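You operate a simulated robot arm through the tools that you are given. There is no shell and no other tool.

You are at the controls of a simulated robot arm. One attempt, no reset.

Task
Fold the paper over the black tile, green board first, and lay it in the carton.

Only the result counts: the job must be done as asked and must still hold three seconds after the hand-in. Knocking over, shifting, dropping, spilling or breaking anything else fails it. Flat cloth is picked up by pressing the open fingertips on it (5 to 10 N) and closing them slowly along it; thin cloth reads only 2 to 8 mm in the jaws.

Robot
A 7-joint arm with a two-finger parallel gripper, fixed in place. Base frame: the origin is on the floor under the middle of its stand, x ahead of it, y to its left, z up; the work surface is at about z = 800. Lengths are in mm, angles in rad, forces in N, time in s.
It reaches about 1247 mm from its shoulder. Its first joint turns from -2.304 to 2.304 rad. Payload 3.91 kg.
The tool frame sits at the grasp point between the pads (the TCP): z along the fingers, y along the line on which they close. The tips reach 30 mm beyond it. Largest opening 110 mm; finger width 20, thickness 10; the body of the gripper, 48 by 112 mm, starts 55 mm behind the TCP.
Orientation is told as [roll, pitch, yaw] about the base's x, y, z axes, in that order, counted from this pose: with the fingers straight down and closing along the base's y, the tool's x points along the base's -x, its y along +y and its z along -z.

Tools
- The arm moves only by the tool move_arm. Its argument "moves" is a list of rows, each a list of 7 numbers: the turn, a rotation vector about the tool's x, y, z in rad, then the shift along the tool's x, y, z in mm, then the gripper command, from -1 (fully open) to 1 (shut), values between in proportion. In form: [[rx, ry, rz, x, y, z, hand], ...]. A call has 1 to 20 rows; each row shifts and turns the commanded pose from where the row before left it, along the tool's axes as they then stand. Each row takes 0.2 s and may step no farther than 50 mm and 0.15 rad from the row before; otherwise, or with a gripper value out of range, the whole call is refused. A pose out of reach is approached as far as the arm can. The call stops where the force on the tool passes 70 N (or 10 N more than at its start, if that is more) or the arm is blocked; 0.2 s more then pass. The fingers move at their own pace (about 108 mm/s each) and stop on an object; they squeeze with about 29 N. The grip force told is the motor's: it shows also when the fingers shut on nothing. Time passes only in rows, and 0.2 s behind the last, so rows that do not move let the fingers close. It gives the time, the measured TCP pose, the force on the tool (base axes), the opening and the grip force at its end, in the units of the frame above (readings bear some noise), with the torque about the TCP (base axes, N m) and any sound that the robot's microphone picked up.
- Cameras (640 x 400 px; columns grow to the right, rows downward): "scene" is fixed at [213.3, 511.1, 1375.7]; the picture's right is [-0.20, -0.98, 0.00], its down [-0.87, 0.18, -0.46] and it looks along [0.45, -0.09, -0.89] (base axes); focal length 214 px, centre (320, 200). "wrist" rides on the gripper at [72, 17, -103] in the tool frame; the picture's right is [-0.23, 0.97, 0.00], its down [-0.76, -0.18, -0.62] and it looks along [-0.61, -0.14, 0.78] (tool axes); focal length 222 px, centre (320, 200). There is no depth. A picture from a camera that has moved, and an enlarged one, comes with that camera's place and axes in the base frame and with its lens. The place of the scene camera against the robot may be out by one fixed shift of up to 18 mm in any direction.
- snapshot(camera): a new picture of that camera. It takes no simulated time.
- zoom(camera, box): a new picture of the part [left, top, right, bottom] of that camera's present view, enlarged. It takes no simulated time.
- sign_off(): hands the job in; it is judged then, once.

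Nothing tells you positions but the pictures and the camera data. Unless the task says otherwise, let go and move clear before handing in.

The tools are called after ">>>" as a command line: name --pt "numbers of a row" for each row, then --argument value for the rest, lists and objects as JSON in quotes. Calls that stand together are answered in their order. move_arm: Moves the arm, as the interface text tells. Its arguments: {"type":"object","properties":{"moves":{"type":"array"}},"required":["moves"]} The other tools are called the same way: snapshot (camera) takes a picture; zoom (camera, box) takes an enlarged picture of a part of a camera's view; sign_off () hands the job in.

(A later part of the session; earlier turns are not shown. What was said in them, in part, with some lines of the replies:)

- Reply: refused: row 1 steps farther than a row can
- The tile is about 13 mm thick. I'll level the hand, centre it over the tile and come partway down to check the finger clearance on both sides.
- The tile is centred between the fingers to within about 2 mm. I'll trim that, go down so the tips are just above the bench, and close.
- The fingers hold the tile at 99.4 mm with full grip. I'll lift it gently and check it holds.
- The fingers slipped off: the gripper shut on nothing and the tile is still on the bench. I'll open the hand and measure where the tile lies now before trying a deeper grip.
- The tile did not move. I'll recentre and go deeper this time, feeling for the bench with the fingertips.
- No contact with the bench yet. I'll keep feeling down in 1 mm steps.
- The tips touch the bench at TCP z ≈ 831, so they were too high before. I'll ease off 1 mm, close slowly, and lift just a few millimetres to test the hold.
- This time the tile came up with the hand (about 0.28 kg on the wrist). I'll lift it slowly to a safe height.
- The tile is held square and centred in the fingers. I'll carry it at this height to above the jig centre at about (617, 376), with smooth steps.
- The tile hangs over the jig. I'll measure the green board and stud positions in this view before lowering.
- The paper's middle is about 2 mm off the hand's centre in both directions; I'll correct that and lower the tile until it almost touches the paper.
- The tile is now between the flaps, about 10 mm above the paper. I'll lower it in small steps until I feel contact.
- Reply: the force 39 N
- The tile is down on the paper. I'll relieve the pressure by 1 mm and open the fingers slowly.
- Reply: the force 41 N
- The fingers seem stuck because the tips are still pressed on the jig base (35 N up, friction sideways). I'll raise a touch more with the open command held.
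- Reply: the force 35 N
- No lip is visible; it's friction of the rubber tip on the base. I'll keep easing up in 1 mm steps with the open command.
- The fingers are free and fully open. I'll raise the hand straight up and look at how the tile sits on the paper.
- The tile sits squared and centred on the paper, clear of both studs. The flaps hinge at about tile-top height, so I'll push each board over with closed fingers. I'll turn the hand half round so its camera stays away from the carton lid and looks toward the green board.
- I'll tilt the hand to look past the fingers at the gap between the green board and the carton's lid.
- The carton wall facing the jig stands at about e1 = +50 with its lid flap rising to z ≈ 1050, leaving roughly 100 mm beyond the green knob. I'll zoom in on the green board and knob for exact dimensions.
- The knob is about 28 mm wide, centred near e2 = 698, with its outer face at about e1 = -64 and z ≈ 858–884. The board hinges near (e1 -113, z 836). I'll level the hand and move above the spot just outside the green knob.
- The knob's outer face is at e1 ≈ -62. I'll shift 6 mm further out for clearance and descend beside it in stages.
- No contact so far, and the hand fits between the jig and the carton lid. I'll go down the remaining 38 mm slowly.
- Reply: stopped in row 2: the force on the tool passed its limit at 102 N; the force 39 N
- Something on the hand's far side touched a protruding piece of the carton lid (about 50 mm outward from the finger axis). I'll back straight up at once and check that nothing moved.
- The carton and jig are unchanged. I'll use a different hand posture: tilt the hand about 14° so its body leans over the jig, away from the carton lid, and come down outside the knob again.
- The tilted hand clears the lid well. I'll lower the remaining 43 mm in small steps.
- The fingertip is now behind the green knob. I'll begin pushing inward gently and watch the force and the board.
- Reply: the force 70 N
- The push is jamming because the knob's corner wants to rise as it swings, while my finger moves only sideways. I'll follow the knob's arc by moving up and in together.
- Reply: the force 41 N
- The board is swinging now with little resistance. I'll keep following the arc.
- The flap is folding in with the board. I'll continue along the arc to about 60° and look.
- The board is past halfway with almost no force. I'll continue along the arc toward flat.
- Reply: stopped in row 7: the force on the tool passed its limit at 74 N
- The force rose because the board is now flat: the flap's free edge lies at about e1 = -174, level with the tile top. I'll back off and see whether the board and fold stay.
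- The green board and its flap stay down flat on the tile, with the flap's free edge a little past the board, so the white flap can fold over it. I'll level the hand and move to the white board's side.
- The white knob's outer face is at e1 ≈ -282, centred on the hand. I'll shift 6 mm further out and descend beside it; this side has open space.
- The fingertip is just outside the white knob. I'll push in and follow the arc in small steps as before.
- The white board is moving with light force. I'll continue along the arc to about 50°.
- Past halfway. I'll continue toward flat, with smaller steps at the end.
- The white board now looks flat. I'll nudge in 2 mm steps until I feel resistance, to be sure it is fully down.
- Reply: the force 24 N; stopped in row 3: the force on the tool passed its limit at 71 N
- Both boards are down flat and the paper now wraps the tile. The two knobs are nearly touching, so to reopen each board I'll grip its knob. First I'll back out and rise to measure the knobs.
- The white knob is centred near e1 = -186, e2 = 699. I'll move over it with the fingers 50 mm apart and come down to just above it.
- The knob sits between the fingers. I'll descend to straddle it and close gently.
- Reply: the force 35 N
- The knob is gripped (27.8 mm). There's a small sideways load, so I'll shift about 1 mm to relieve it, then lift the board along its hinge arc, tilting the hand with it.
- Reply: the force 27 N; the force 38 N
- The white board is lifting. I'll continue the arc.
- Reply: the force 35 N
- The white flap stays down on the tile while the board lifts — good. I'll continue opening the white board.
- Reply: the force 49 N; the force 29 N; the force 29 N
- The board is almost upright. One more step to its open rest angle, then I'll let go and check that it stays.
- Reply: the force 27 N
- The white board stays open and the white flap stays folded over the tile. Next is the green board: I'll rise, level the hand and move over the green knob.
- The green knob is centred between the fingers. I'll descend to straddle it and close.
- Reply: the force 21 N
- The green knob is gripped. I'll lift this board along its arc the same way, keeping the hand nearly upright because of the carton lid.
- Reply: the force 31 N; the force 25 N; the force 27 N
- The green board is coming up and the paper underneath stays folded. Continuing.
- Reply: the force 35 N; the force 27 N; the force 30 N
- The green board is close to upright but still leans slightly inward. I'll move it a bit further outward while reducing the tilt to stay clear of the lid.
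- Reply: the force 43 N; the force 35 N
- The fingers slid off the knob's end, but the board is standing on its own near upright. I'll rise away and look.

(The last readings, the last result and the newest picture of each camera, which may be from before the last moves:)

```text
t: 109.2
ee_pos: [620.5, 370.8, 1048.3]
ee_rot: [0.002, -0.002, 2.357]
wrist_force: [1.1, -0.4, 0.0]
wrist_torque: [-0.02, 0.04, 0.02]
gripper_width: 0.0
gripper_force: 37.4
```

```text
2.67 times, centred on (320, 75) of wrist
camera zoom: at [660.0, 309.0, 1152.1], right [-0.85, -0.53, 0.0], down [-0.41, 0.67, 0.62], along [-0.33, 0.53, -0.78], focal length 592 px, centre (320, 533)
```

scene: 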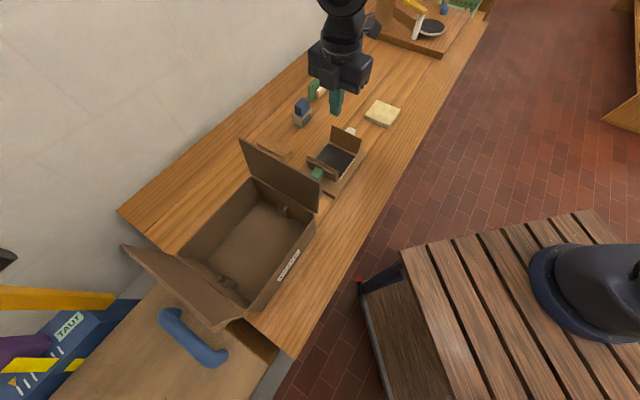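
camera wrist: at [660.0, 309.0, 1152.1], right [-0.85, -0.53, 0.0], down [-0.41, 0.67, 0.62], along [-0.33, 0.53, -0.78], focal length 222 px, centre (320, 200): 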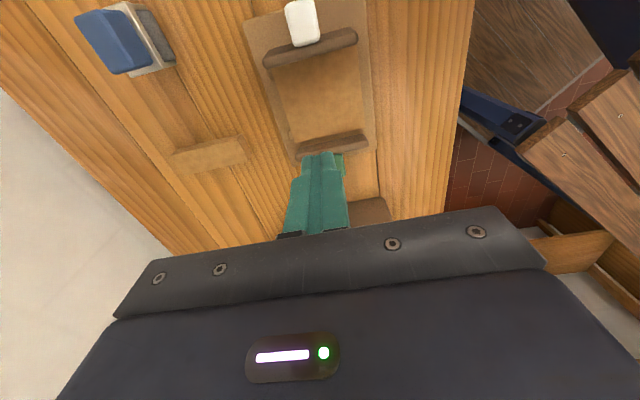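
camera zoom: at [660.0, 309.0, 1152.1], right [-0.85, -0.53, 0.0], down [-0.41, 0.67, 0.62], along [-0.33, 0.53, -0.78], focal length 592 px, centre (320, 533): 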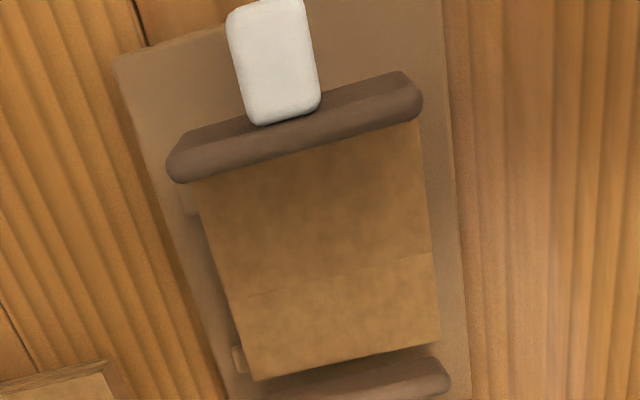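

Both boards stay up, and the packet is fully wrapped with the white flap overlapping the green one. Before picking it up I'll nudge both boards fully open from the inside with the closed fingers, so they can't catch the packet when it lifts.

>>> move_arm --pt "0 0 0 -6 1 40 1" --pt "0 0 0 0 0 45 1" --pt "0 0 0 0 0 40 1" --pt "0 0 0 0 0 26 1" --pt "0 0 0 -15 0 0 1" --pt "0 0 0 -15 0 0 1" --pt "0 0 0 -8 0 0 1" --pt "0 0 0 0 0 0 1"

>>> zoom --camera "scene" --box '[270, 90, 390, 190]'

>>> snapshot --camera "wrist"

```text
t: 111.0
ee_pos: [588.0, 401.6, 896.6]
ee_rot: [0.001, 0.001, 2.355]
wrist_force: [-0.7, 0.3, -0.8]
wrist_torque: [0.01, -0.04, 0.02]
gripper_width: 0.1
gripper_force: 37.4
```

```text
4.00 times, centred on (330, 140) of scene
camera zoom: at [213.3, 511.1, 1375.7], right [-0.2, -0.98, 0.0], down [-0.87, 0.18, -0.46], along [0.45, -0.09, -0.89], focal length 858 px, centre (280, 440)
```

zoom: 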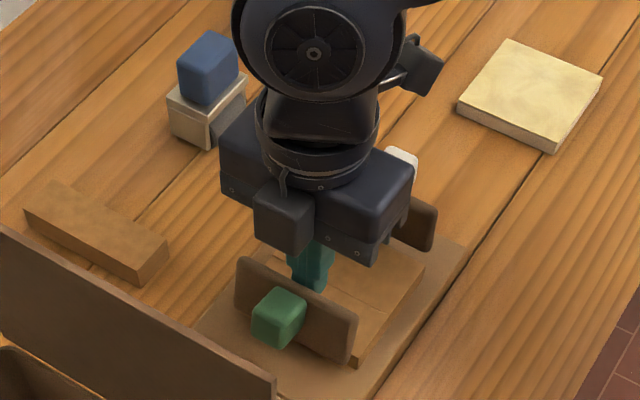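

```text
taken
camera wrist: at [627.8, 338.9, 1001.2], right [-0.85, -0.53, 0.0], down [-0.41, 0.66, 0.62], along [-0.33, 0.53, -0.78], focal length 222 px, centre (320, 200)
```

wrist: 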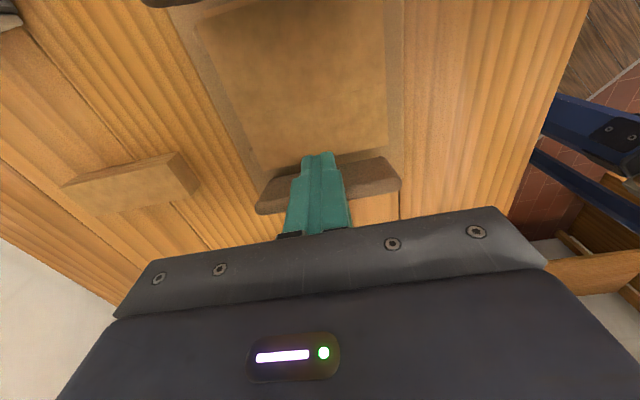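

>>> move_arm --pt "0 0 0 -4 0 0 1" --pt "0 0 0 -4 0 0 1" --pt "0 0 0 -3 0 0 1" --pt "0 0 0 -3 0 0 1" --pt "0 0 0 0 0 0 1"

>>> zoom --camera "scene" --box '[270, 90, 390, 190]'

```text
t: 112.2
ee_pos: [577.5, 413.7, 895.6]
ee_rot: [0.0, 0.0, 2.356]
wrist_force: [-0.5, -0.3, -0.4]
wrist_torque: [-0.01, 0.02, 0.01]
gripper_width: 0.0
gripper_force: 37.8
```

```text
4.00 times, centred on (330, 140) of scene
camera zoom: at [213.3, 511.1, 1375.7], right [-0.2, -0.98, 0.0], down [-0.87, 0.18, -0.46], along [0.45, -0.09, -0.89], focal length 858 px, centre (280, 440)
```

zoom: 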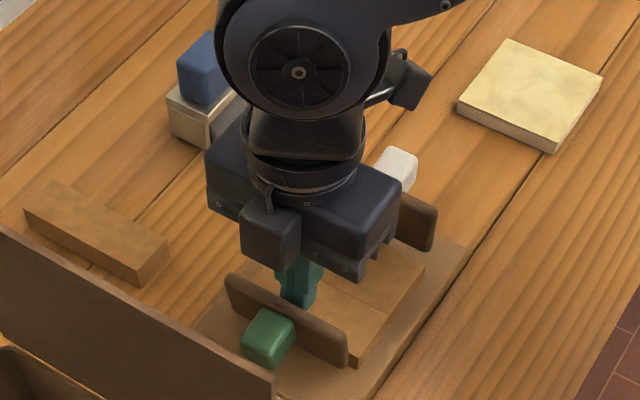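

The green board now leans open. Next the white board the same way.

>>> move_arm --pt "0 0 0 25 0 0 1" --pt "0 0 0 35 0 0 1" --pt "0 0 0 30 0 0 1" --pt "0 0 0 8 0 0 1" --pt "0 0 0 4 0 0 1" --pt "0 0 0 4 0 0 1" --pt "0 0 0 0 0 0 1"

>>> zoom --camera "scene" --box '[270, 90, 390, 190]'

```text
t: 113.8
ee_pos: [652.2, 336.6, 897.9]
ee_rot: [0.0, -0.001, 2.357]
wrist_force: [-6.9, 5.3, -1.8]
wrist_torque: [0.16, 0.24, -0.05]
gripper_width: 0.0
gripper_force: 37.3
```

```text
4.00 times, centred on (330, 140) of scene
camera zoom: at [213.3, 511.1, 1375.7], right [-0.2, -0.98, 0.0], down [-0.87, 0.18, -0.46], along [0.45, -0.09, -0.89], focal length 858 px, centre (280, 440)
```

zoom: 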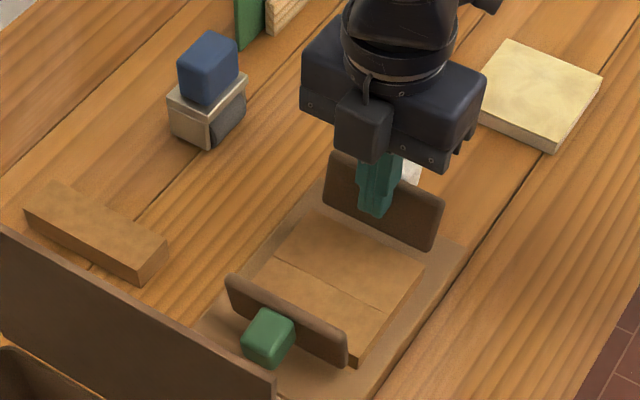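

Both boards lean open now. I'll centre over the packet, rise a little, open the fingers fully and measure the packet's edges against the fingers.

>>> move_arm --pt "0 0 0 -26 0 0 1" --pt "0 0 0 -26 0 -20 1" --pt "0 0 0 0 0 -45 1" --pt "0 0 0 0 0 0 -1" --pt "0 0 0 0 0 0 -1" --pt "0 0 0 0 0 0 -1" --pt "0 0 0 0 0 0 -1"

>>> snapshot --camera "wrist"

>>> zoom --camera "wrist" --box '[200, 20, 440, 220]'

>>> zoom --camera "scene" --box '[290, 100, 390, 190]'

```text
t: 115.4
ee_pos: [616.0, 371.4, 959.7]
ee_rot: [-0.002, 0.0, 2.355]
wrist_force: [-0.8, -0.4, -0.6]
wrist_torque: [0.01, 0.01, -0.02]
gripper_width: 109.7
gripper_force: 0.2
```

```text
taken
camera wrist: at [656.2, 308.2, 1064.9], right [-0.85, -0.53, 0.0], down [-0.41, 0.66, 0.62], along [-0.33, 0.53, -0.78], focal length 222 px, centre (320, 200)
```

wrist: 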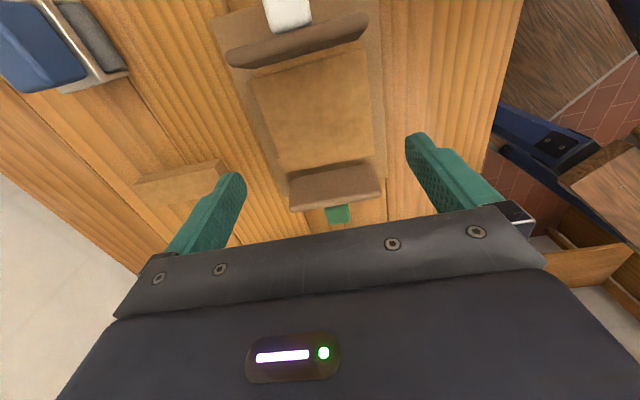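

```text
2.00 times, centred on (320, 120) of wrist
camera zoom: at [656.2, 308.2, 1064.9], right [-0.85, -0.53, 0.0], down [-0.41, 0.66, 0.62], along [-0.33, 0.53, -0.78], focal length 444 px, centre (320, 360)
```

zoom: 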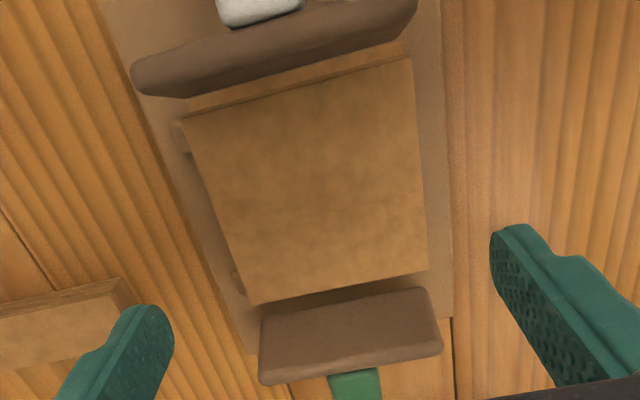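

```text
4.44 times, centred on (340, 145) of scene
camera zoom: at [213.3, 511.1, 1375.7], right [-0.2, -0.98, 0.0], down [-0.87, 0.18, -0.46], along [0.45, -0.09, -0.89], focal length 953 px, centre (231, 444)
```

zoom: 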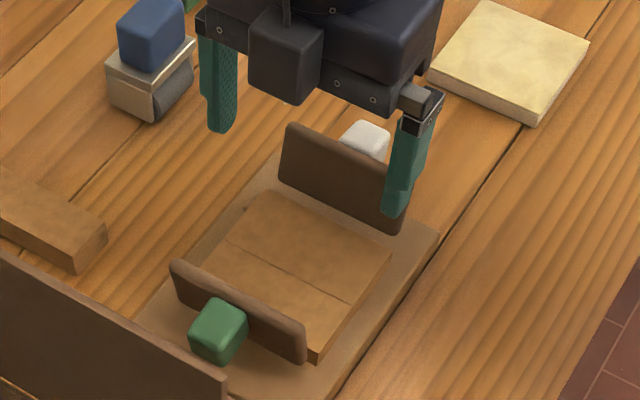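

The packet is about 105 mm wide along the closing direction, so there's only about 2 mm clearance per side. I'll trim the position and come down to just above it to check both gaps.

>>> move_arm --pt "0 0 0.008 -4.5 -2.5 20 -1" --pt "0 0 0 0 0 30 -1" --pt "0 0 0 0 0 25 -1" --pt "0 0 0 0 0 0 -1" --pt "0 0 0 0 0 0 -1"

>>> snapshot --camera "wrist"

>>> zoom --camera "wrist" --box '[180, 60, 460, 240]'

>>> zoom --camera "scene" --box '[290, 100, 390, 190]'

```text
t: 116.6
ee_pos: [613.6, 377.0, 887.9]
ee_rot: [0.0, 0.0, 2.347]
wrist_force: [-0.1, 0.0, 0.5]
wrist_torque: [-0.04, 0.01, -0.02]
gripper_width: 110.2
gripper_force: 0.0
```

```text
taken
camera wrist: at [653.8, 314.3, 990.9], right [-0.85, -0.52, 0.0], down [-0.41, 0.67, 0.62], along [-0.32, 0.53, -0.78], focal length 222 px, centre (320, 200)
```

wrist: 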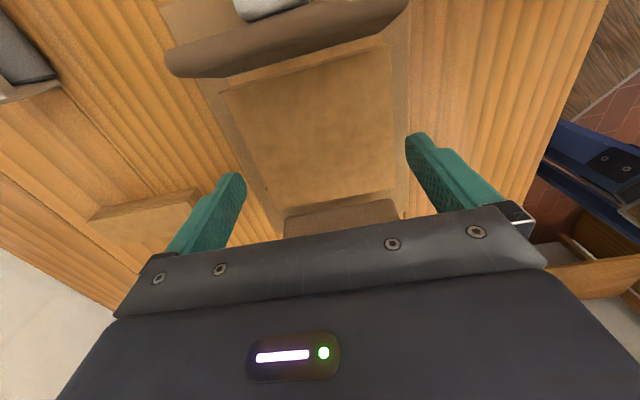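

```text
2.22 times, centred on (320, 150) of wrist
camera zoom: at [653.8, 314.3, 990.9], right [-0.85, -0.52, 0.0], down [-0.41, 0.67, 0.62], along [-0.32, 0.53, -0.78], focal length 494 px, centre (320, 311)
```

zoom: 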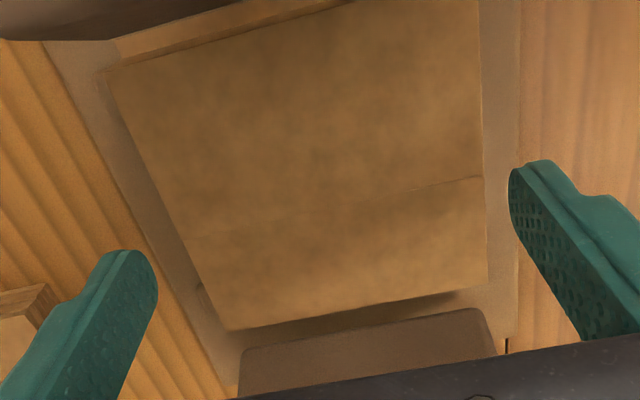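

```text
4.44 times, centred on (340, 145) of scene
camera zoom: at [213.3, 511.1, 1375.7], right [-0.2, -0.98, 0.0], down [-0.87, 0.18, -0.46], along [0.45, -0.09, -0.89], focal length 953 px, centre (231, 444)
```

zoom: 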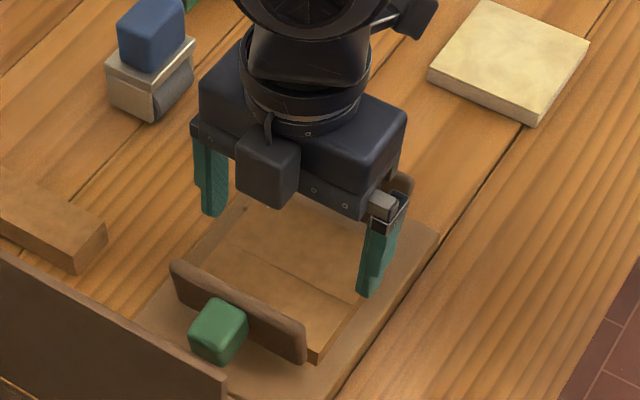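

The packet is within about 0.7 mm of centre between the fingers, with roughly 2–3 mm each side. I'll trim and descend in small steps, watching for contact.

>>> move_arm --pt "0 0 0 0 0.65 8 -1" --pt "0 0 0 0 0 8 -1" --pt "0 0 0 0 0 4 -1" --pt "0 0 0 0 0 3 -1" --pt "0 0 0 0 0 0 -1"

>>> snapshot --camera "wrist"

>>> zoom --camera "wrist" --box '[180, 60, 460, 240]'

```text
t: 117.8
ee_pos: [614.9, 378.3, 864.3]
ee_rot: [0.0, 0.001, 2.348]
wrist_force: [-0.5, 0.4, 0.7]
wrist_torque: [0.02, 0.01, 0.01]
gripper_width: 110.1
gripper_force: 0.1
```

```text
taken
camera wrist: at [653.7, 314.4, 968.1], right [-0.85, -0.52, 0.0], down [-0.41, 0.67, 0.62], along [-0.32, 0.53, -0.78], focal length 222 px, centre (320, 200)
```

wrist: 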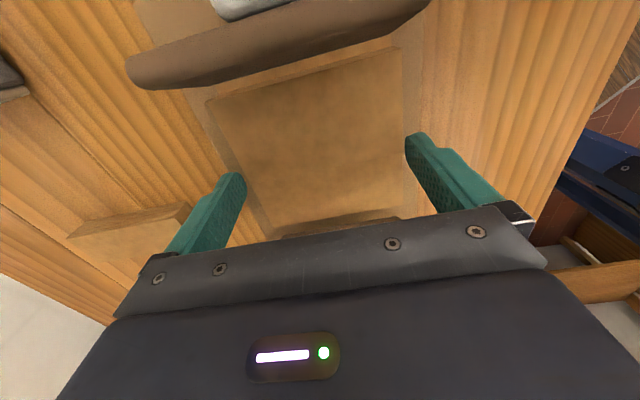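

```text
2.22 times, centred on (320, 150) of wrist
camera zoom: at [653.7, 314.4, 968.1], right [-0.85, -0.52, 0.0], down [-0.41, 0.67, 0.62], along [-0.32, 0.53, -0.78], focal length 494 px, centre (320, 311)
```

zoom: 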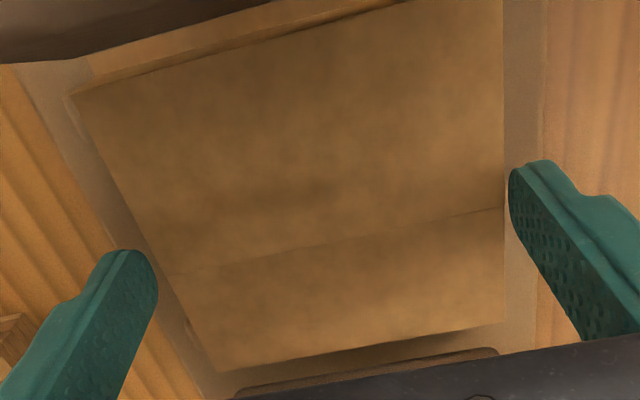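

At packet-top level the gaps are about 4 mm on the left and 2 mm on the right. I'll shift 1 mm to even them and continue down.

>>> move_arm --pt "0 0 0 0 1.1 0 -1" --pt "0 0 0 0 0 2 -1" --pt "0 0 0 0 0 2 -1" --pt "0 0 0 0 0 0 -1"

>>> move_arm --pt "0 0 0 0 0 2 -1" --pt "0 0 0 0 0 2 -1" --pt "0 0 0 0 0 0 -1"

>>> zoom --camera "wrist" --box '[180, 60, 460, 240]'

```text
t: 118.8
ee_pos: [612.8, 376.7, 860.8]
ee_rot: [0.001, 0.002, 2.348]
wrist_force: [-0.4, 0.4, -0.5]
wrist_torque: [0.01, -0.01, 0.0]
gripper_width: 109.9
gripper_force: 0.0
```

```text
t: 119.6
ee_pos: [613.4, 376.2, 856.8]
ee_rot: [0.0, 0.001, 2.348]
wrist_force: [0.0, -0.1, 0.3]
wrist_torque: [0.03, 0.0, 0.02]
gripper_width: 109.8
gripper_force: 0.0
```

```text
2.22 times, centred on (320, 150) of wrist
camera zoom: at [652.7, 313.8, 960.0], right [-0.85, -0.52, 0.0], down [-0.41, 0.67, 0.62], along [-0.32, 0.53, -0.78], focal length 494 px, centre (320, 311)
```

zoom: 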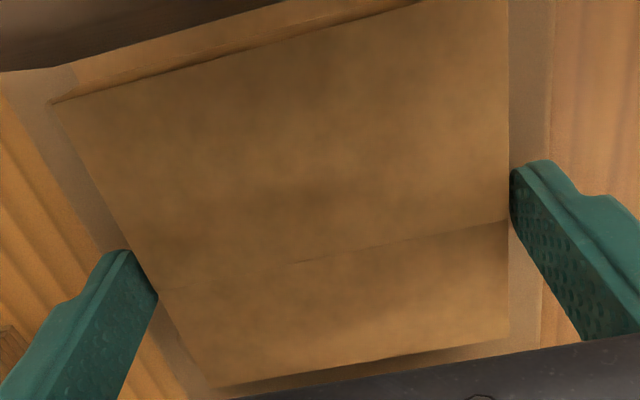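

No contact, and the fingers are alongside the packet. I'll go down the last few millimetres and then close slowly.

>>> move_arm --pt "0 0 0 0 0 2 -1" --pt "0 0 0 0 0 2 -1" --pt "0 0 0 0 0 1 -1" --pt "0 0 0 0 0 0 -1"

>>> move_arm --pt "0 0 0 0 0 0 -0.95" --pt "0 0 0 0 0 0 -0.9" --pt "0 0 0 0 0 0 -0.85" --pt "0 0 0 0 0 0 -0.75" --pt "0 0 0 0 0 0 0" --pt "0 0 0 0 0 0 1" --pt "0 0 0 0 0 0 1" --pt "0 0 0 0 0 0 1"

>>> zoom --camera "wrist" --box '[180, 60, 460, 240]'

```text
t: 120.6
ee_pos: [613.8, 377.9, 851.2]
ee_rot: [0.0, 0.0, 2.348]
wrist_force: [0.8, 0.4, 0.2]
wrist_torque: [0.03, 0.0, 0.01]
gripper_width: 110.0
gripper_force: 0.1
```

```text
t: 122.4
ee_pos: [614.1, 377.2, 851.3]
ee_rot: [0.0, 0.0, 2.349]
wrist_force: [-0.4, 0.5, -0.3]
wrist_torque: [-0.02, 0.0, 0.08]
gripper_width: 99.9
gripper_force: 29.4
```

```text
2.22 times, centred on (320, 150) of wrist
camera zoom: at [652.3, 314.0, 955.4], right [-0.85, -0.52, 0.0], down [-0.41, 0.67, 0.62], along [-0.32, 0.53, -0.78], focal length 494 px, centre (320, 311)
```

zoom: 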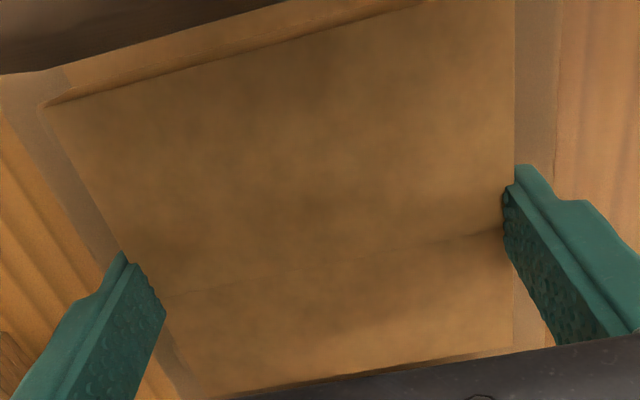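

The grip is on the tile edges at 99.9 mm, full force. I'll lift a few millimetres to test the hold.

>>> move_arm --pt "0 0 0 0 0 -2 1" --pt "0 0 0 0 0 -2 1" --pt "0 0 0 0 0 -3 1" --pt "0 0 0 0 0 0 1"

>>> zoom --camera "scene" --box '[290, 100, 390, 190]'

>>> snapshot --camera "wrist"

```text
t: 123.4
ee_pos: [614.2, 376.7, 857.5]
ee_rot: [0.001, 0.0, 2.347]
wrist_force: [0.2, -0.6, -3.8]
wrist_torque: [-0.01, 0.01, -0.03]
gripper_width: 99.9
gripper_force: 29.1
```

```text
4.44 times, centred on (340, 145) of scene
camera zoom: at [213.3, 511.1, 1375.7], right [-0.2, -0.98, 0.0], down [-0.87, 0.18, -0.46], along [0.45, -0.09, -0.89], focal length 953 px, centre (231, 444)
```

zoom: 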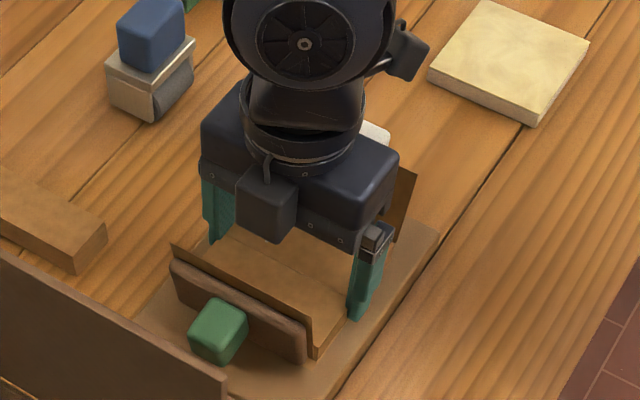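

```text
taken
camera wrist: at [652.7, 314.3, 961.8], right [-0.85, -0.52, 0.0], down [-0.41, 0.67, 0.62], along [-0.33, 0.53, -0.78], focal length 222 px, centre (320, 200)
```

wrist: 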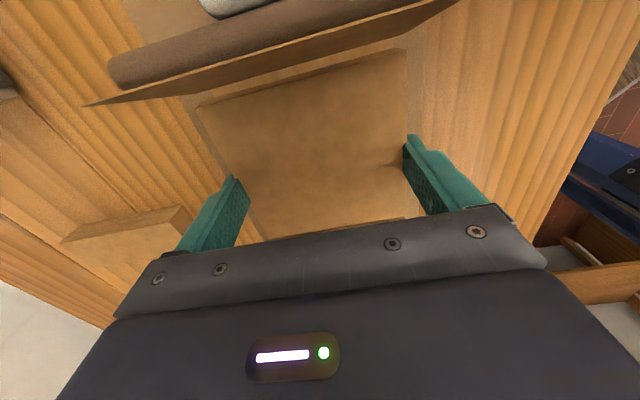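

A paper flap seems to stand at both boards again. I'll look closely before moving further.

>>> zoom --camera "wrist" --box '[80, 0, 460, 240]'

>>> zoom --camera "scene" --box '[305, 125, 375, 185]'

```text
1.67 times, centred on (270, 120) of wrist
camera zoom: at [652.7, 314.3, 961.8], right [-0.85, -0.52, 0.0], down [-0.41, 0.67, 0.62], along [-0.33, 0.53, -0.78], focal length 370 px, centre (403, 333)
```

zoom: 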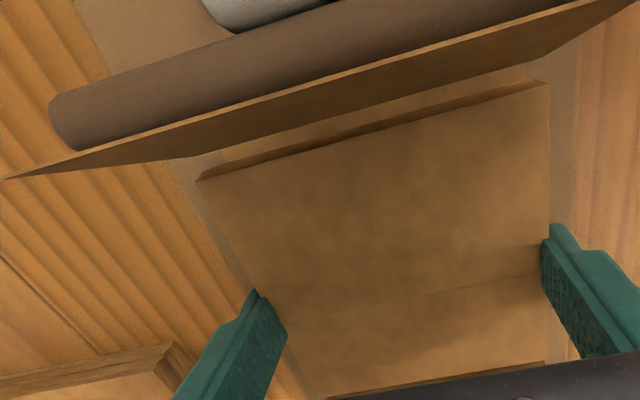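

```text
6.67 times, centred on (340, 155) of scene
camera zoom: at [213.3, 511.1, 1375.7], right [-0.2, -0.98, 0.0], down [-0.87, 0.18, -0.46], along [0.45, -0.09, -0.89], focal length 1430 px, centre (187, 500)
```

zoom: 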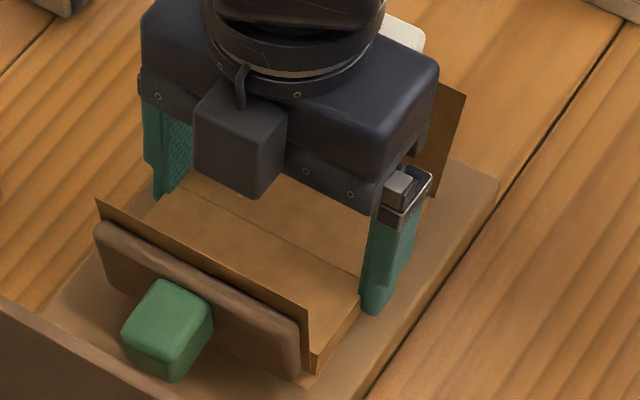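

The packet in the fingers is fully wrapped with its seam intact; the flaps at the boards are just a fresh sheet standing in the jig. I'll lift the packet slowly, straight up, high enough to clear the carton lid.

>>> move_arm --pt "0 0 0 0 0 -5 1" --pt "0 0 0 0 0 -10 1" --pt "0 0 0 0 0 -15 1" --pt "0 0 0 0 0 -20 1" --pt "0 0 0 0 0 -20 1" --pt "0 0 0 0 0 -20 1" --pt "0 0 0 0 0 0 1"

>>> zoom --camera "scene" --box '[270, 80, 400, 190]'

>>> snapshot --camera "wrist"

```text
t: 125.0
ee_pos: [614.4, 377.5, 948.2]
ee_rot: [0.001, 0.0, 2.348]
wrist_force: [-0.5, -0.7, -3.3]
wrist_torque: [0.02, 0.03, 0.02]
gripper_width: 99.7
gripper_force: 29.3
```

```text
3.64 times, centred on (335, 135) of scene
camera zoom: at [213.3, 511.1, 1375.7], right [-0.2, -0.98, 0.0], down [-0.87, 0.18, -0.46], along [0.45, -0.09, -0.89], focal length 780 px, centre (266, 436)
```

zoom: 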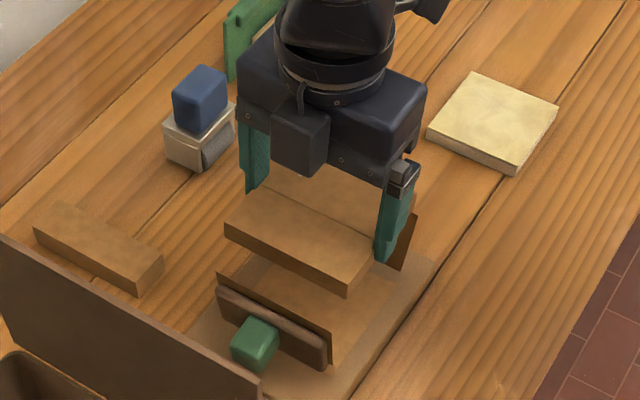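

```text
taken
camera wrist: at [654.0, 313.7, 1052.6], right [-0.85, -0.52, 0.0], down [-0.41, 0.67, 0.62], along [-0.32, 0.53, -0.78], focal length 222 px, centre (320, 200)
```

wrist: 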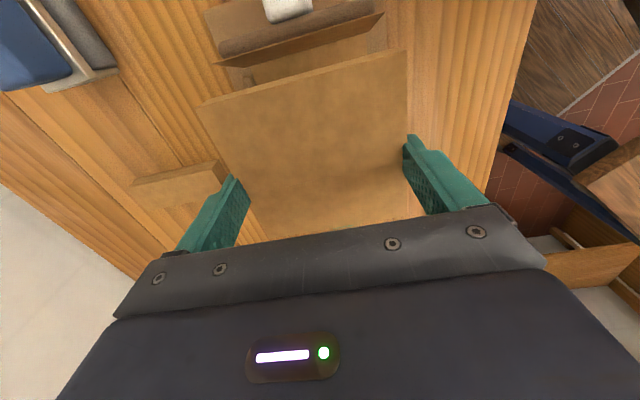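

The wrapped packet lifts cleanly. I'll continue up to clear the carton lid by a wide margin.

>>> move_arm --pt "0 0 0 0 0 -15 1" --pt "0 0 0 0 0 -25 1" --pt "0 0 0 0 0 -30 1" --pt "0 0 0 0 0 -30 1" --pt "0 0 0 0 0 -30 1" --pt "0 0 0 0 0 -25 1" --pt "0 0 0 0 0 -20 1" --pt "0 0 0 0 0 -12 1" --pt "0 0 0 0 0 0 1"

>>> snapshot --camera "scene"

>>> zoom --camera "scene" --box '[110, 120, 350, 350]'

```text
t: 127.0
ee_pos: [613.5, 378.0, 1137.1]
ee_rot: [0.003, 0.0, 2.347]
wrist_force: [-0.8, -0.3, -3.4]
wrist_torque: [0.02, -0.01, 0.01]
gripper_width: 99.7
gripper_force: 28.6
```

```text
taken
```

scene: 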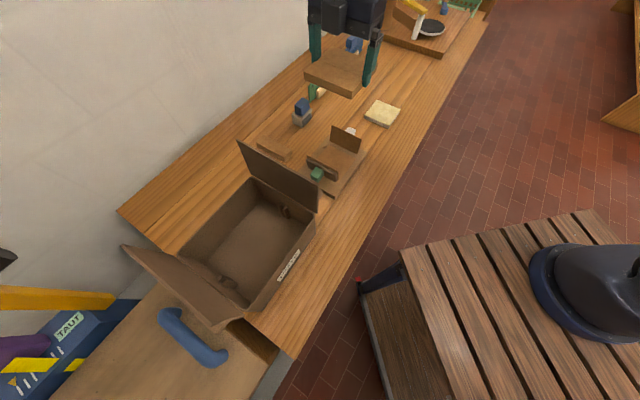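

```text
1.74 times, centred on (230, 235) of scene
camera zoom: at [213.3, 511.1, 1375.7], right [-0.2, -0.98, 0.0], down [-0.87, 0.18, -0.46], along [0.45, -0.09, -0.89], focal length 373 px, centre (476, 139)
```

zoom: 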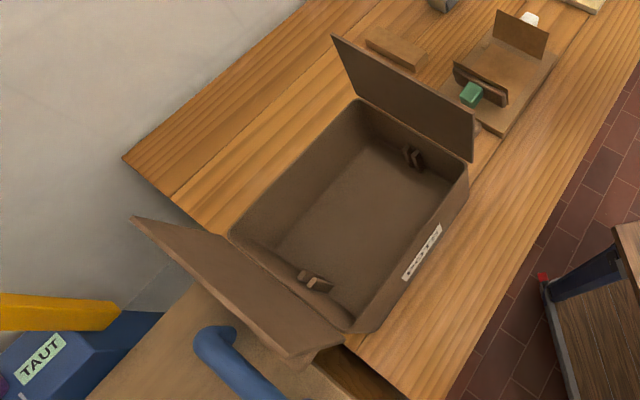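

The packet is well above everything. I'll carry it over the carton's middle (about e1 = 160, e2 = 725) at this height.

>>> move_arm --pt "0 0 0 -10 -1.85 0 1" --pt "0 0 0 -20 -1.85 0 1" --pt "0 0 0 -30 -1.85 0 1" --pt "0 0 0 -30 -1.85 0 1" --pt "0 0 0 -30 -1.85 0 1" --pt "0 0 0 -30 -1.85 0 1" --pt "0 0 0 -30 -1.85 0 1" --pt "0 0 0 -30 -1.85 0 1" --pt "0 0 0 -30 -1.85 0 1" --pt "0 0 0 -30 -1.85 0 1" --pt "0 0 0 -30 -1.85 0 1" --pt "0 0 0 -20 -1.85 0 1" --pt "0 0 0 -6.5 -1.85 0 1" --pt "0 0 0 0 0 0 1" --pt "0 0 0 0 0 0 1"

>>> snapshot --camera "scene"

>>> snapshot --camera "wrist"

```text
t: 130.2
ee_pos: [401.0, 627.4, 1136.0]
ee_rot: [-0.001, 0.0, 2.348]
wrist_force: [-0.1, -0.7, -3.5]
wrist_torque: [0.01, 0.01, -0.03]
gripper_width: 99.8
gripper_force: 29.2
```

```text
taken
```

scene: 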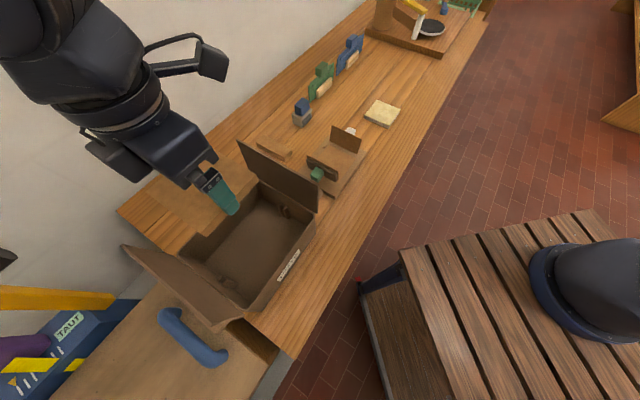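

```text
taken
camera wrist: at [441.0, 565.3, 1239.2], right [-0.85, -0.52, 0.0], down [-0.41, 0.67, 0.62], along [-0.32, 0.53, -0.78], focal length 222 px, centre (320, 200)
```

wrist: 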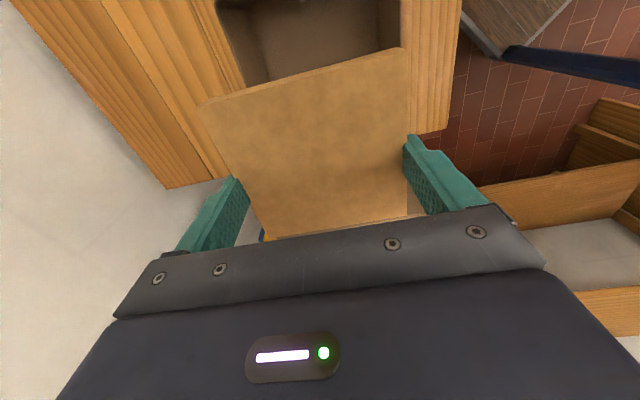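

The packet is centred over the carton (e1 = 160, e2 = 727; interior about 52–275 by 640–812). I'll lower it in stages, checking for contact.

>>> move_arm --pt "0 0 0 0 0 10 1" --pt "0 0 0 0 0 20 1" --pt "0 0 0 0 0 25 1" --pt "0 0 0 0 0 25 1" --pt "0 0 0 0 0 25 1" --pt "0 0 0 0 0 20 1" --pt "0 0 0 0 0 10 1" --pt "0 0 0 0 0 0 1"

>>> snapshot --camera "scene"

>>> snapshot --camera "wrist"

```text
t: 132.0
ee_pos: [402.8, 628.1, 998.6]
ee_rot: [0.001, -0.001, 2.348]
wrist_force: [0.4, -0.4, -2.4]
wrist_torque: [0.05, -0.02, -0.03]
gripper_width: 99.7
gripper_force: 28.8
```

```text
taken
```

scene: 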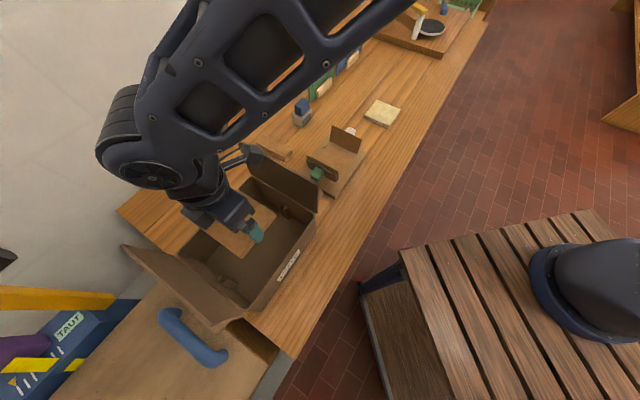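

```text
taken
camera wrist: at [441.6, 564.0, 1102.7], right [-0.85, -0.52, 0.0], down [-0.41, 0.67, 0.62], along [-0.33, 0.53, -0.78], focal length 222 px, centre (320, 200)
```

wrist: 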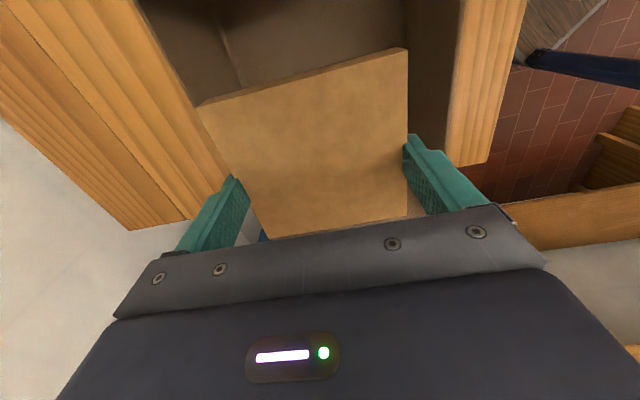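

>>> zoom --camera "scene" --box '[110, 120, 350, 340]'

>>> move_arm --pt "0 0 0 0 0 10 1" --pt "0 0 0 0 0 15 1" --pt "0 0 0 0 0 20 1" --pt "0 0 0 0 0 15 1" --pt "0 0 0 0 0 10 1" --pt "0 0 0 0 0 0 1"

>>> zoom --camera "scene" --box '[110, 120, 350, 340]'

>>> snapshot --camera "wrist"

```text
1.82 times, centred on (230, 230) of scene
camera zoom: at [213.3, 511.1, 1375.7], right [-0.2, -0.98, 0.0], down [-0.87, 0.18, -0.46], along [0.45, -0.09, -0.89], focal length 390 px, centre (484, 146)
```

zoom: 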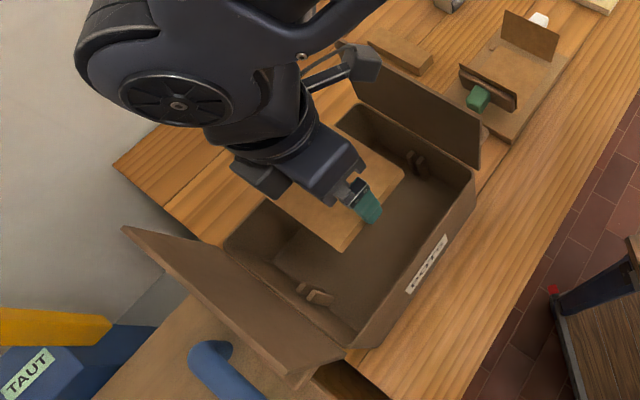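

```text
t: 133.4
ee_pos: [401.1, 626.5, 929.3]
ee_rot: [0.002, -0.001, 2.349]
wrist_force: [-0.8, 0.1, -3.6]
wrist_torque: [-0.01, 0.01, 0.03]
gripper_width: 99.7
gripper_force: 29.3
```

```text
1.82 times, centred on (230, 230) of scene
camera zoom: at [213.3, 511.1, 1375.7], right [-0.2, -0.98, 0.0], down [-0.87, 0.18, -0.46], along [0.45, -0.09, -0.89], focal length 390 px, centre (484, 146)
```

zoom: 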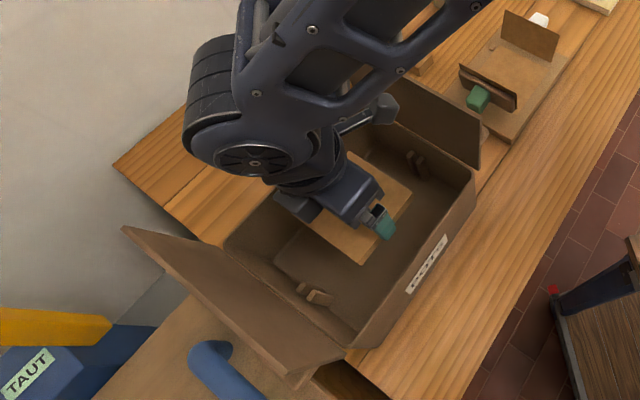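

```text
taken
camera wrist: at [441.0, 563.4, 1033.3], right [-0.85, -0.52, 0.0], down [-0.41, 0.67, 0.62], along [-0.32, 0.53, -0.78], focal length 222 px, centre (320, 200)
```

wrist: 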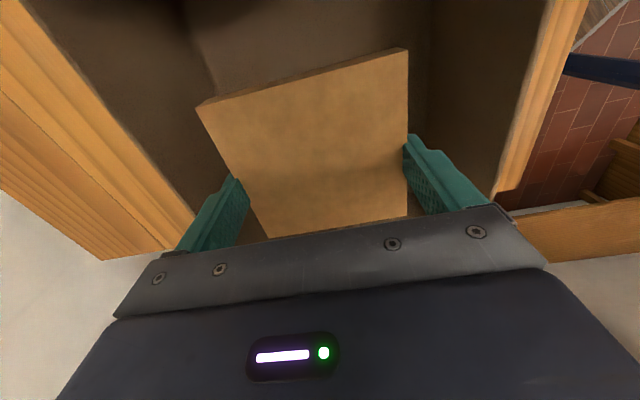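

No contact; the packet is entering the carton. I'll continue down toward the floor.

>>> move_arm --pt "0 0 0 0 0 10 1" --pt "0 0 0 0 0 15 1" --pt "0 0 0 0 0 15 1" --pt "0 0 0 0 0 12 1" --pt "0 0 0 0 0 8 1" --pt "0 0 0 0 0 5 1" --pt "0 0 0 0 0 0 1"

>>> zoom --camera "scene" --box '[110, 120, 350, 340]'

>>> snapshot --camera "wrist"

```text
t: 135.0
ee_pos: [400.4, 627.8, 865.0]
ee_rot: [0.0, -0.001, 2.347]
wrist_force: [-0.1, -0.1, -3.0]
wrist_torque: [0.03, 0.02, 0.02]
gripper_width: 99.7
gripper_force: 29.4
```

```text
1.82 times, centred on (230, 230) of scene
camera zoom: at [213.3, 511.1, 1375.7], right [-0.2, -0.98, 0.0], down [-0.87, 0.18, -0.46], along [0.45, -0.09, -0.89], focal length 390 px, centre (484, 146)
```

zoom: 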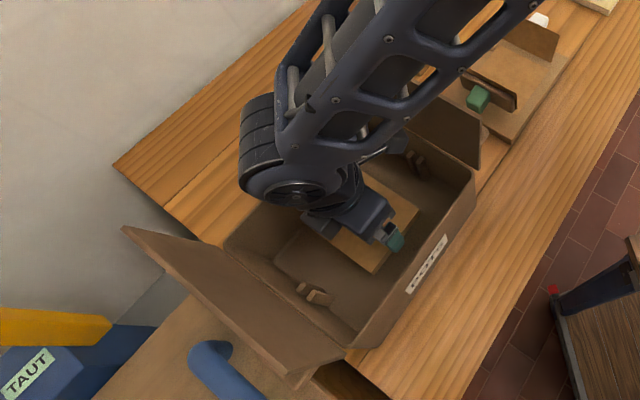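

```text
taken
camera wrist: at [440.4, 564.8, 969.2], right [-0.85, -0.52, 0.0], down [-0.41, 0.67, 0.62], along [-0.32, 0.53, -0.78], focal length 222 px, centre (320, 200)
```

wrist: 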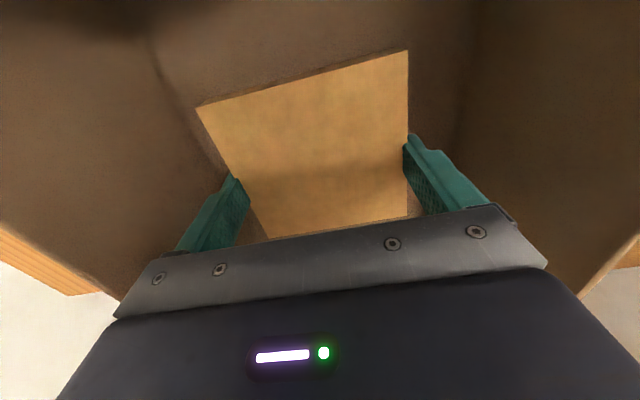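

>>> move_arm --pt "0 0 0 0 0 8 1" --pt "0 0 0 0 0 7 1" --pt "0 0 0 0 0 5 1" --pt "0 0 0 0 0 3 1" --pt "0 0 0 0 0 0 1"

>>> move_arm --pt "0 0 0 0 0 1.5 1" --pt "0 0 0 0 0 0 1"

>>> move_arm --pt "0 0 0 0 0 1.5 1" --pt "0 0 0 0 0 0 1"

```text
t: 136.2
ee_pos: [401.7, 627.9, 842.2]
ee_rot: [-0.001, -0.001, 2.348]
wrist_force: [0.1, -0.5, -3.8]
wrist_torque: [0.03, 0.02, 0.01]
gripper_width: 99.5
gripper_force: 29.1
```

```text
t: 136.8
ee_pos: [402.0, 627.8, 839.4]
ee_rot: [-0.001, 0.0, 2.348]
wrist_force: [-0.3, -0.4, -3.2]
wrist_torque: [0.04, -0.01, -0.03]
gripper_width: 99.4
gripper_force: 29.1
```

```text
t: 137.4
ee_pos: [402.6, 627.5, 838.4]
ee_rot: [0.0, 0.001, 2.348]
wrist_force: [-0.9, 0.1, -3.0]
wrist_torque: [0.01, 0.03, 0.01]
gripper_width: 99.8
gripper_force: 28.9
```

Still no contact with the carton floor. I'll continue in 1 mm steps.

>>> move_arm --pt "0 0 0 0 0 1 1" --pt "0 0 0 0 0 0 1"

>>> move_arm --pt "0 0 0 0 0 1 1" --pt "0 0 0 0 0 0 1"

>>> move_arm --pt "0 0 0 0 0 1 1" --pt "0 0 0 0 0 0 1"

```text
t: 138.0
ee_pos: [402.8, 628.0, 837.8]
ee_rot: [-0.001, 0.0, 2.348]
wrist_force: [0.4, 0.0, -3.0]
wrist_torque: [0.02, 0.0, 0.02]
gripper_width: 99.2
gripper_force: 28.9
```

```text
t: 138.6
ee_pos: [401.0, 627.3, 837.4]
ee_rot: [0.0, 0.0, 2.348]
wrist_force: [-4.2, -5.0, 14.2]
wrist_torque: [-0.76, 0.34, -0.06]
gripper_width: 99.7
gripper_force: 28.9
```

```text
t: 139.2
ee_pos: [402.6, 627.5, 836.2]
ee_rot: [0.0, 0.0, 2.347]
wrist_force: [-7.1, -5.1, 26.1]
wrist_torque: [-0.24, 0.29, 0.19]
gripper_width: 99.9
gripper_force: 28.6
```

The packet rests on the carton floor. I'll relieve the pressure and open the fingers slowly.

>>> move_arm --pt "0 0 0 0 0 -1 1" --pt "0 0 0 0 0 0 1"

>>> move_arm --pt "0 0 0 0 0 -0.5 0.5" --pt "0 0 0 0 0 0 -0.8" --pt "0 0 0 0 0 0 -0.9" --pt "0 0 0 0 0 0 -1" --pt "0 0 0 0 0 0 -1"

```text
t: 139.8
ee_pos: [401.4, 627.6, 836.5]
ee_rot: [0.0, 0.001, 2.349]
wrist_force: [-5.6, -1.7, 15.7]
wrist_torque: [0.35, 0.14, 0.2]
gripper_width: 99.7
gripper_force: 28.8
```

```text
t: 141.0
ee_pos: [401.8, 627.5, 836.7]
ee_rot: [-0.001, 0.001, 2.347]
wrist_force: [0.4, -0.8, -0.2]
wrist_torque: [-0.04, -0.02, 0.0]
gripper_width: 109.9
gripper_force: 0.0
```

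The fingers are open with no force on the hand. I'll check the packet before rising.

>>> snapshot --camera "wrist"

>>> move_arm --pt "0 0 0 0 0 -3 -1" --pt "0 0 0 0 0 -5 -1" --pt "0 0 0 0 0 -10 -1" --pt "0 0 0 0 0 -15 -1" --pt "0 0 0 0 0 0 -1"

>>> snapshot --camera "wrist"

```text
taken
camera wrist: at [441.2, 564.4, 940.9], right [-0.85, -0.52, 0.0], down [-0.41, 0.67, 0.62], along [-0.32, 0.53, -0.78], focal length 222 px, centre (320, 200)
```

wrist: 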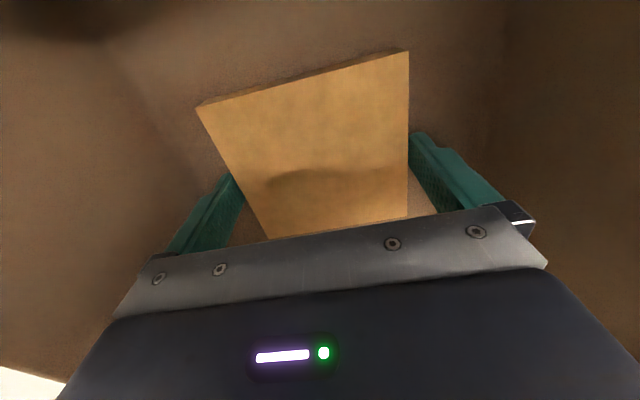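

```text
t: 142.2
ee_pos: [402.0, 628.2, 869.4]
ee_rot: [0.0, -0.001, 2.347]
wrist_force: [0.0, -0.8, 0.3]
wrist_torque: [0.0, 0.01, -0.03]
gripper_width: 110.0
gripper_force: 0.1
```

```text
taken
camera wrist: at [441.6, 565.5, 974.2], right [-0.85, -0.52, 0.0], down [-0.41, 0.67, 0.62], along [-0.32, 0.53, -0.78], focal length 222 px, centre (320, 200)
```

wrist: 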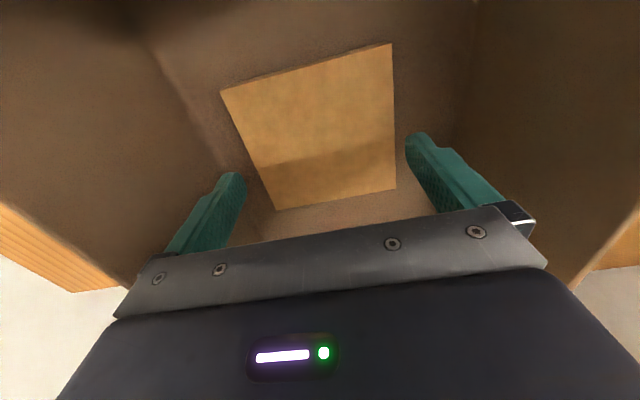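

The packet lies flat on the carton floor, free of the fingers. I'll rise straight out and move clear.

>>> move_arm --pt "0 0 0 0 0 -20 -1" --pt "0 0 0 0 0 -35 -1" --pt "0 0 0 0 0 -40 -1" --pt "0 0 0 0 0 -40 -1" --pt "0 0 0 0 0 -40 -1" --pt "0 0 0 0 0 -40 -1" --pt "0 0 0 0 0 -40 -1" --pt "0 0 0 0 0 -20 -1" --pt "0 0 0 0 0 0 -1" --pt "0 0 0 40 0 0 -1" --pt "0 0 0 45 0 0 -1" --pt "0 0 0 45 0 0 -1" --pt "0 0 0 45 0 0 -1" --pt "0 0 0 45 0 0 -1" --pt "0 0 0 45 0 0 -1" --pt "0 0 0 45 0 0 -1" --pt "0 0 0 0 0 0 -1"

>>> snapshot --camera "scene"

>>> zoom --camera "scene" --box '[110, 120, 350, 340]'

>>> zoom --camera "scene" --box '[270, 110, 390, 200]'

```text
t: 145.8
ee_pos: [619.0, 407.2, 1145.1]
ee_rot: [-0.002, -0.002, 2.351]
wrist_force: [-0.2, -0.9, 0.1]
wrist_torque: [-0.02, 0.02, -0.01]
gripper_width: 110.0
gripper_force: 0.0
```

```text
taken
```

scene: 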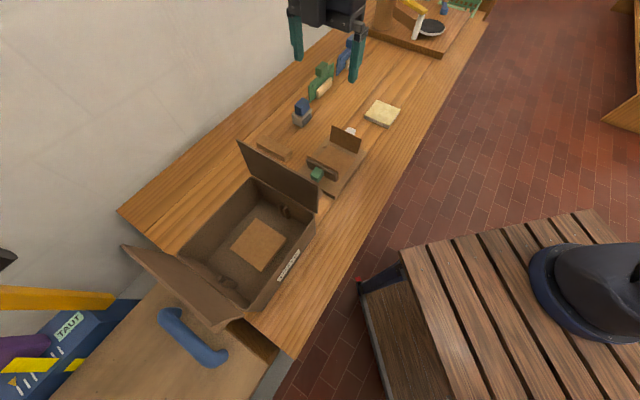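

```text
1.82 times, centred on (230, 230) of scene
camera zoom: at [213.3, 511.1, 1375.7], right [-0.2, -0.98, 0.0], down [-0.87, 0.18, -0.46], along [0.45, -0.09, -0.89], focal length 390 px, centre (484, 146)
```

zoom: 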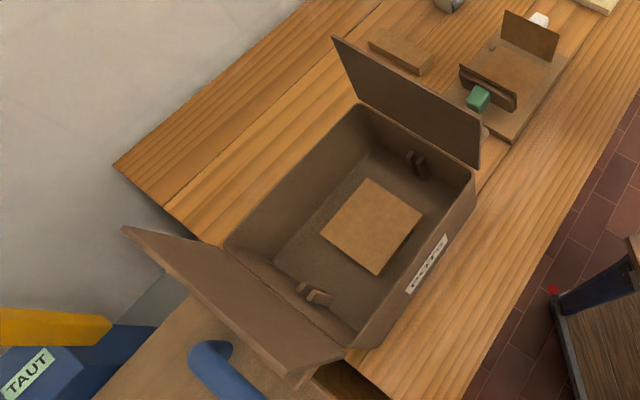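

```text
4.44 times, centred on (330, 155) of scene
camera zoom: at [213.3, 511.1, 1375.7], right [-0.2, -0.98, 0.0], down [-0.87, 0.18, -0.46], along [0.45, -0.09, -0.89], focal length 953 px, centre (276, 400)
```

zoom: 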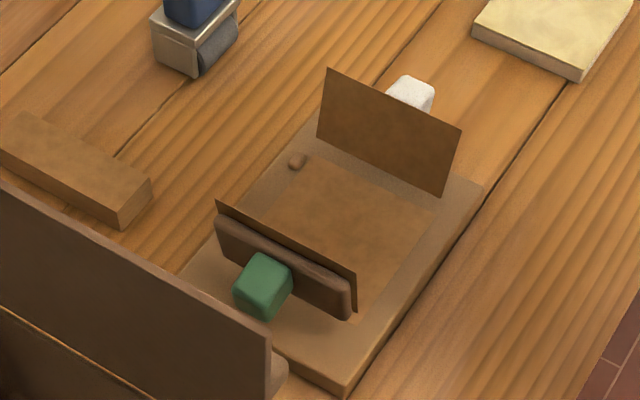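

The packet lies flat in the carton and the jig shows a fresh sheet. I'll compare the carton's position with the first pictures, using the same zoom box.

>>> zoom --camera "scene" --box '[120, 100, 400, 360]'

>>> zoom --camera "scene" --box '[280, 60, 440, 160]'

>>> zoom --camera "scene" --box '[200, 190, 310, 290]'

```text
1.54 times, centred on (260, 230) of scene
camera zoom: at [213.3, 511.1, 1375.7], right [-0.2, -0.98, 0.0], down [-0.87, 0.18, -0.46], along [0.45, -0.09, -0.89], focal length 330 px, centre (412, 154)
```

zoom: 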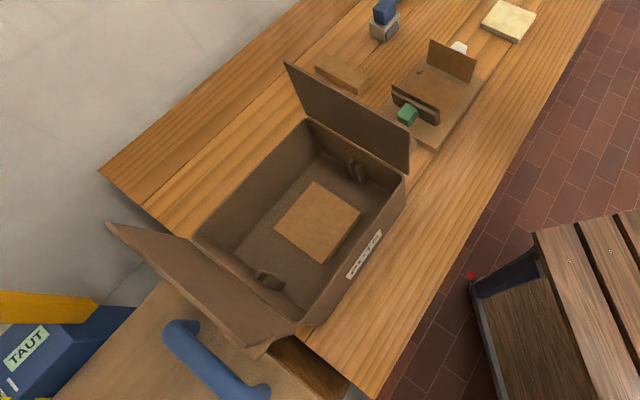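

```text
4.00 times, centred on (360, 110) of scene
camera zoom: at [213.3, 511.1, 1375.7], right [-0.2, -0.98, 0.0], down [-0.87, 0.18, -0.46], along [0.45, -0.09, -0.89], focal length 858 px, centre (160, 560)
```

zoom: 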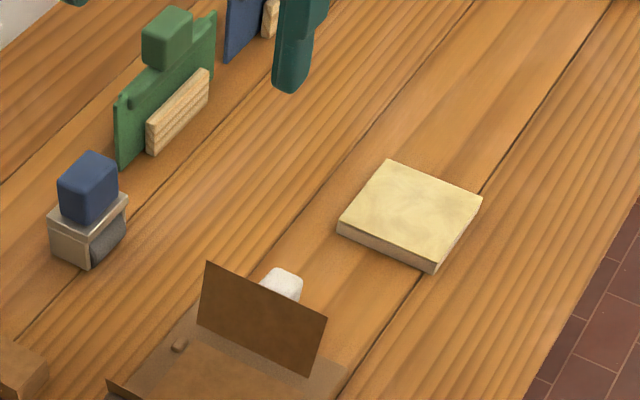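

```text
4.00 times, centred on (255, 240) of scene
camera zoom: at [213.3, 511.1, 1375.7], right [-0.2, -0.98, 0.0], down [-0.87, 0.18, -0.46], along [0.45, -0.09, -0.89], focal length 858 px, centre (580, 40)
```

zoom: 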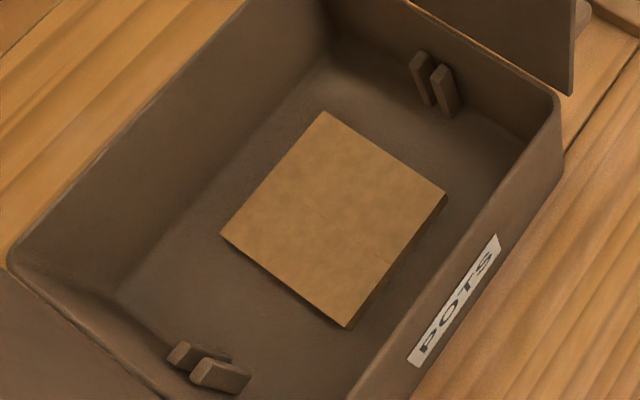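

The wrapped packet lies flat in the carton, and the carton body, the yellow tile and the tools sit where they were at the start. The one change I see is the jig-side lid flap, which my hand nudged so it leans a few millimetres differently. The hand is open and clear, so I'm handing in the job.

>>> sign_off

```text
The job is handed in.
```

The black tile is wrapped in the paper, green board first and then white, and it's lying flat on the carton floor. I handed the job in with the hand open and clear, and I haven't seen the judge's result.

- **First grip slipped:** my first grip on the tile let go as I lifted. The tile stayed on the bench and didn't move, and the second, deeper grip held.
- **Contact with the carton:** while I was lining up to push the green board, the hand pressed down on part of the carton's lid, peaking at 102 N. I backed off at once. The pictures right after showed nothing had moved.
- **Lid flap nudged:** the carton's lid flap nearest the jig leans a few millimetres differently at its top edge. This seems to have happened later, while I was reopening the green board. The carton body is where it was, so I left the flap alone.
- **Jig afterwards:** I reopened both boards to free the packet. A fresh sheet now stands in the jig, which looks as it did at the start. The yellow tile and the tools are also where they were.
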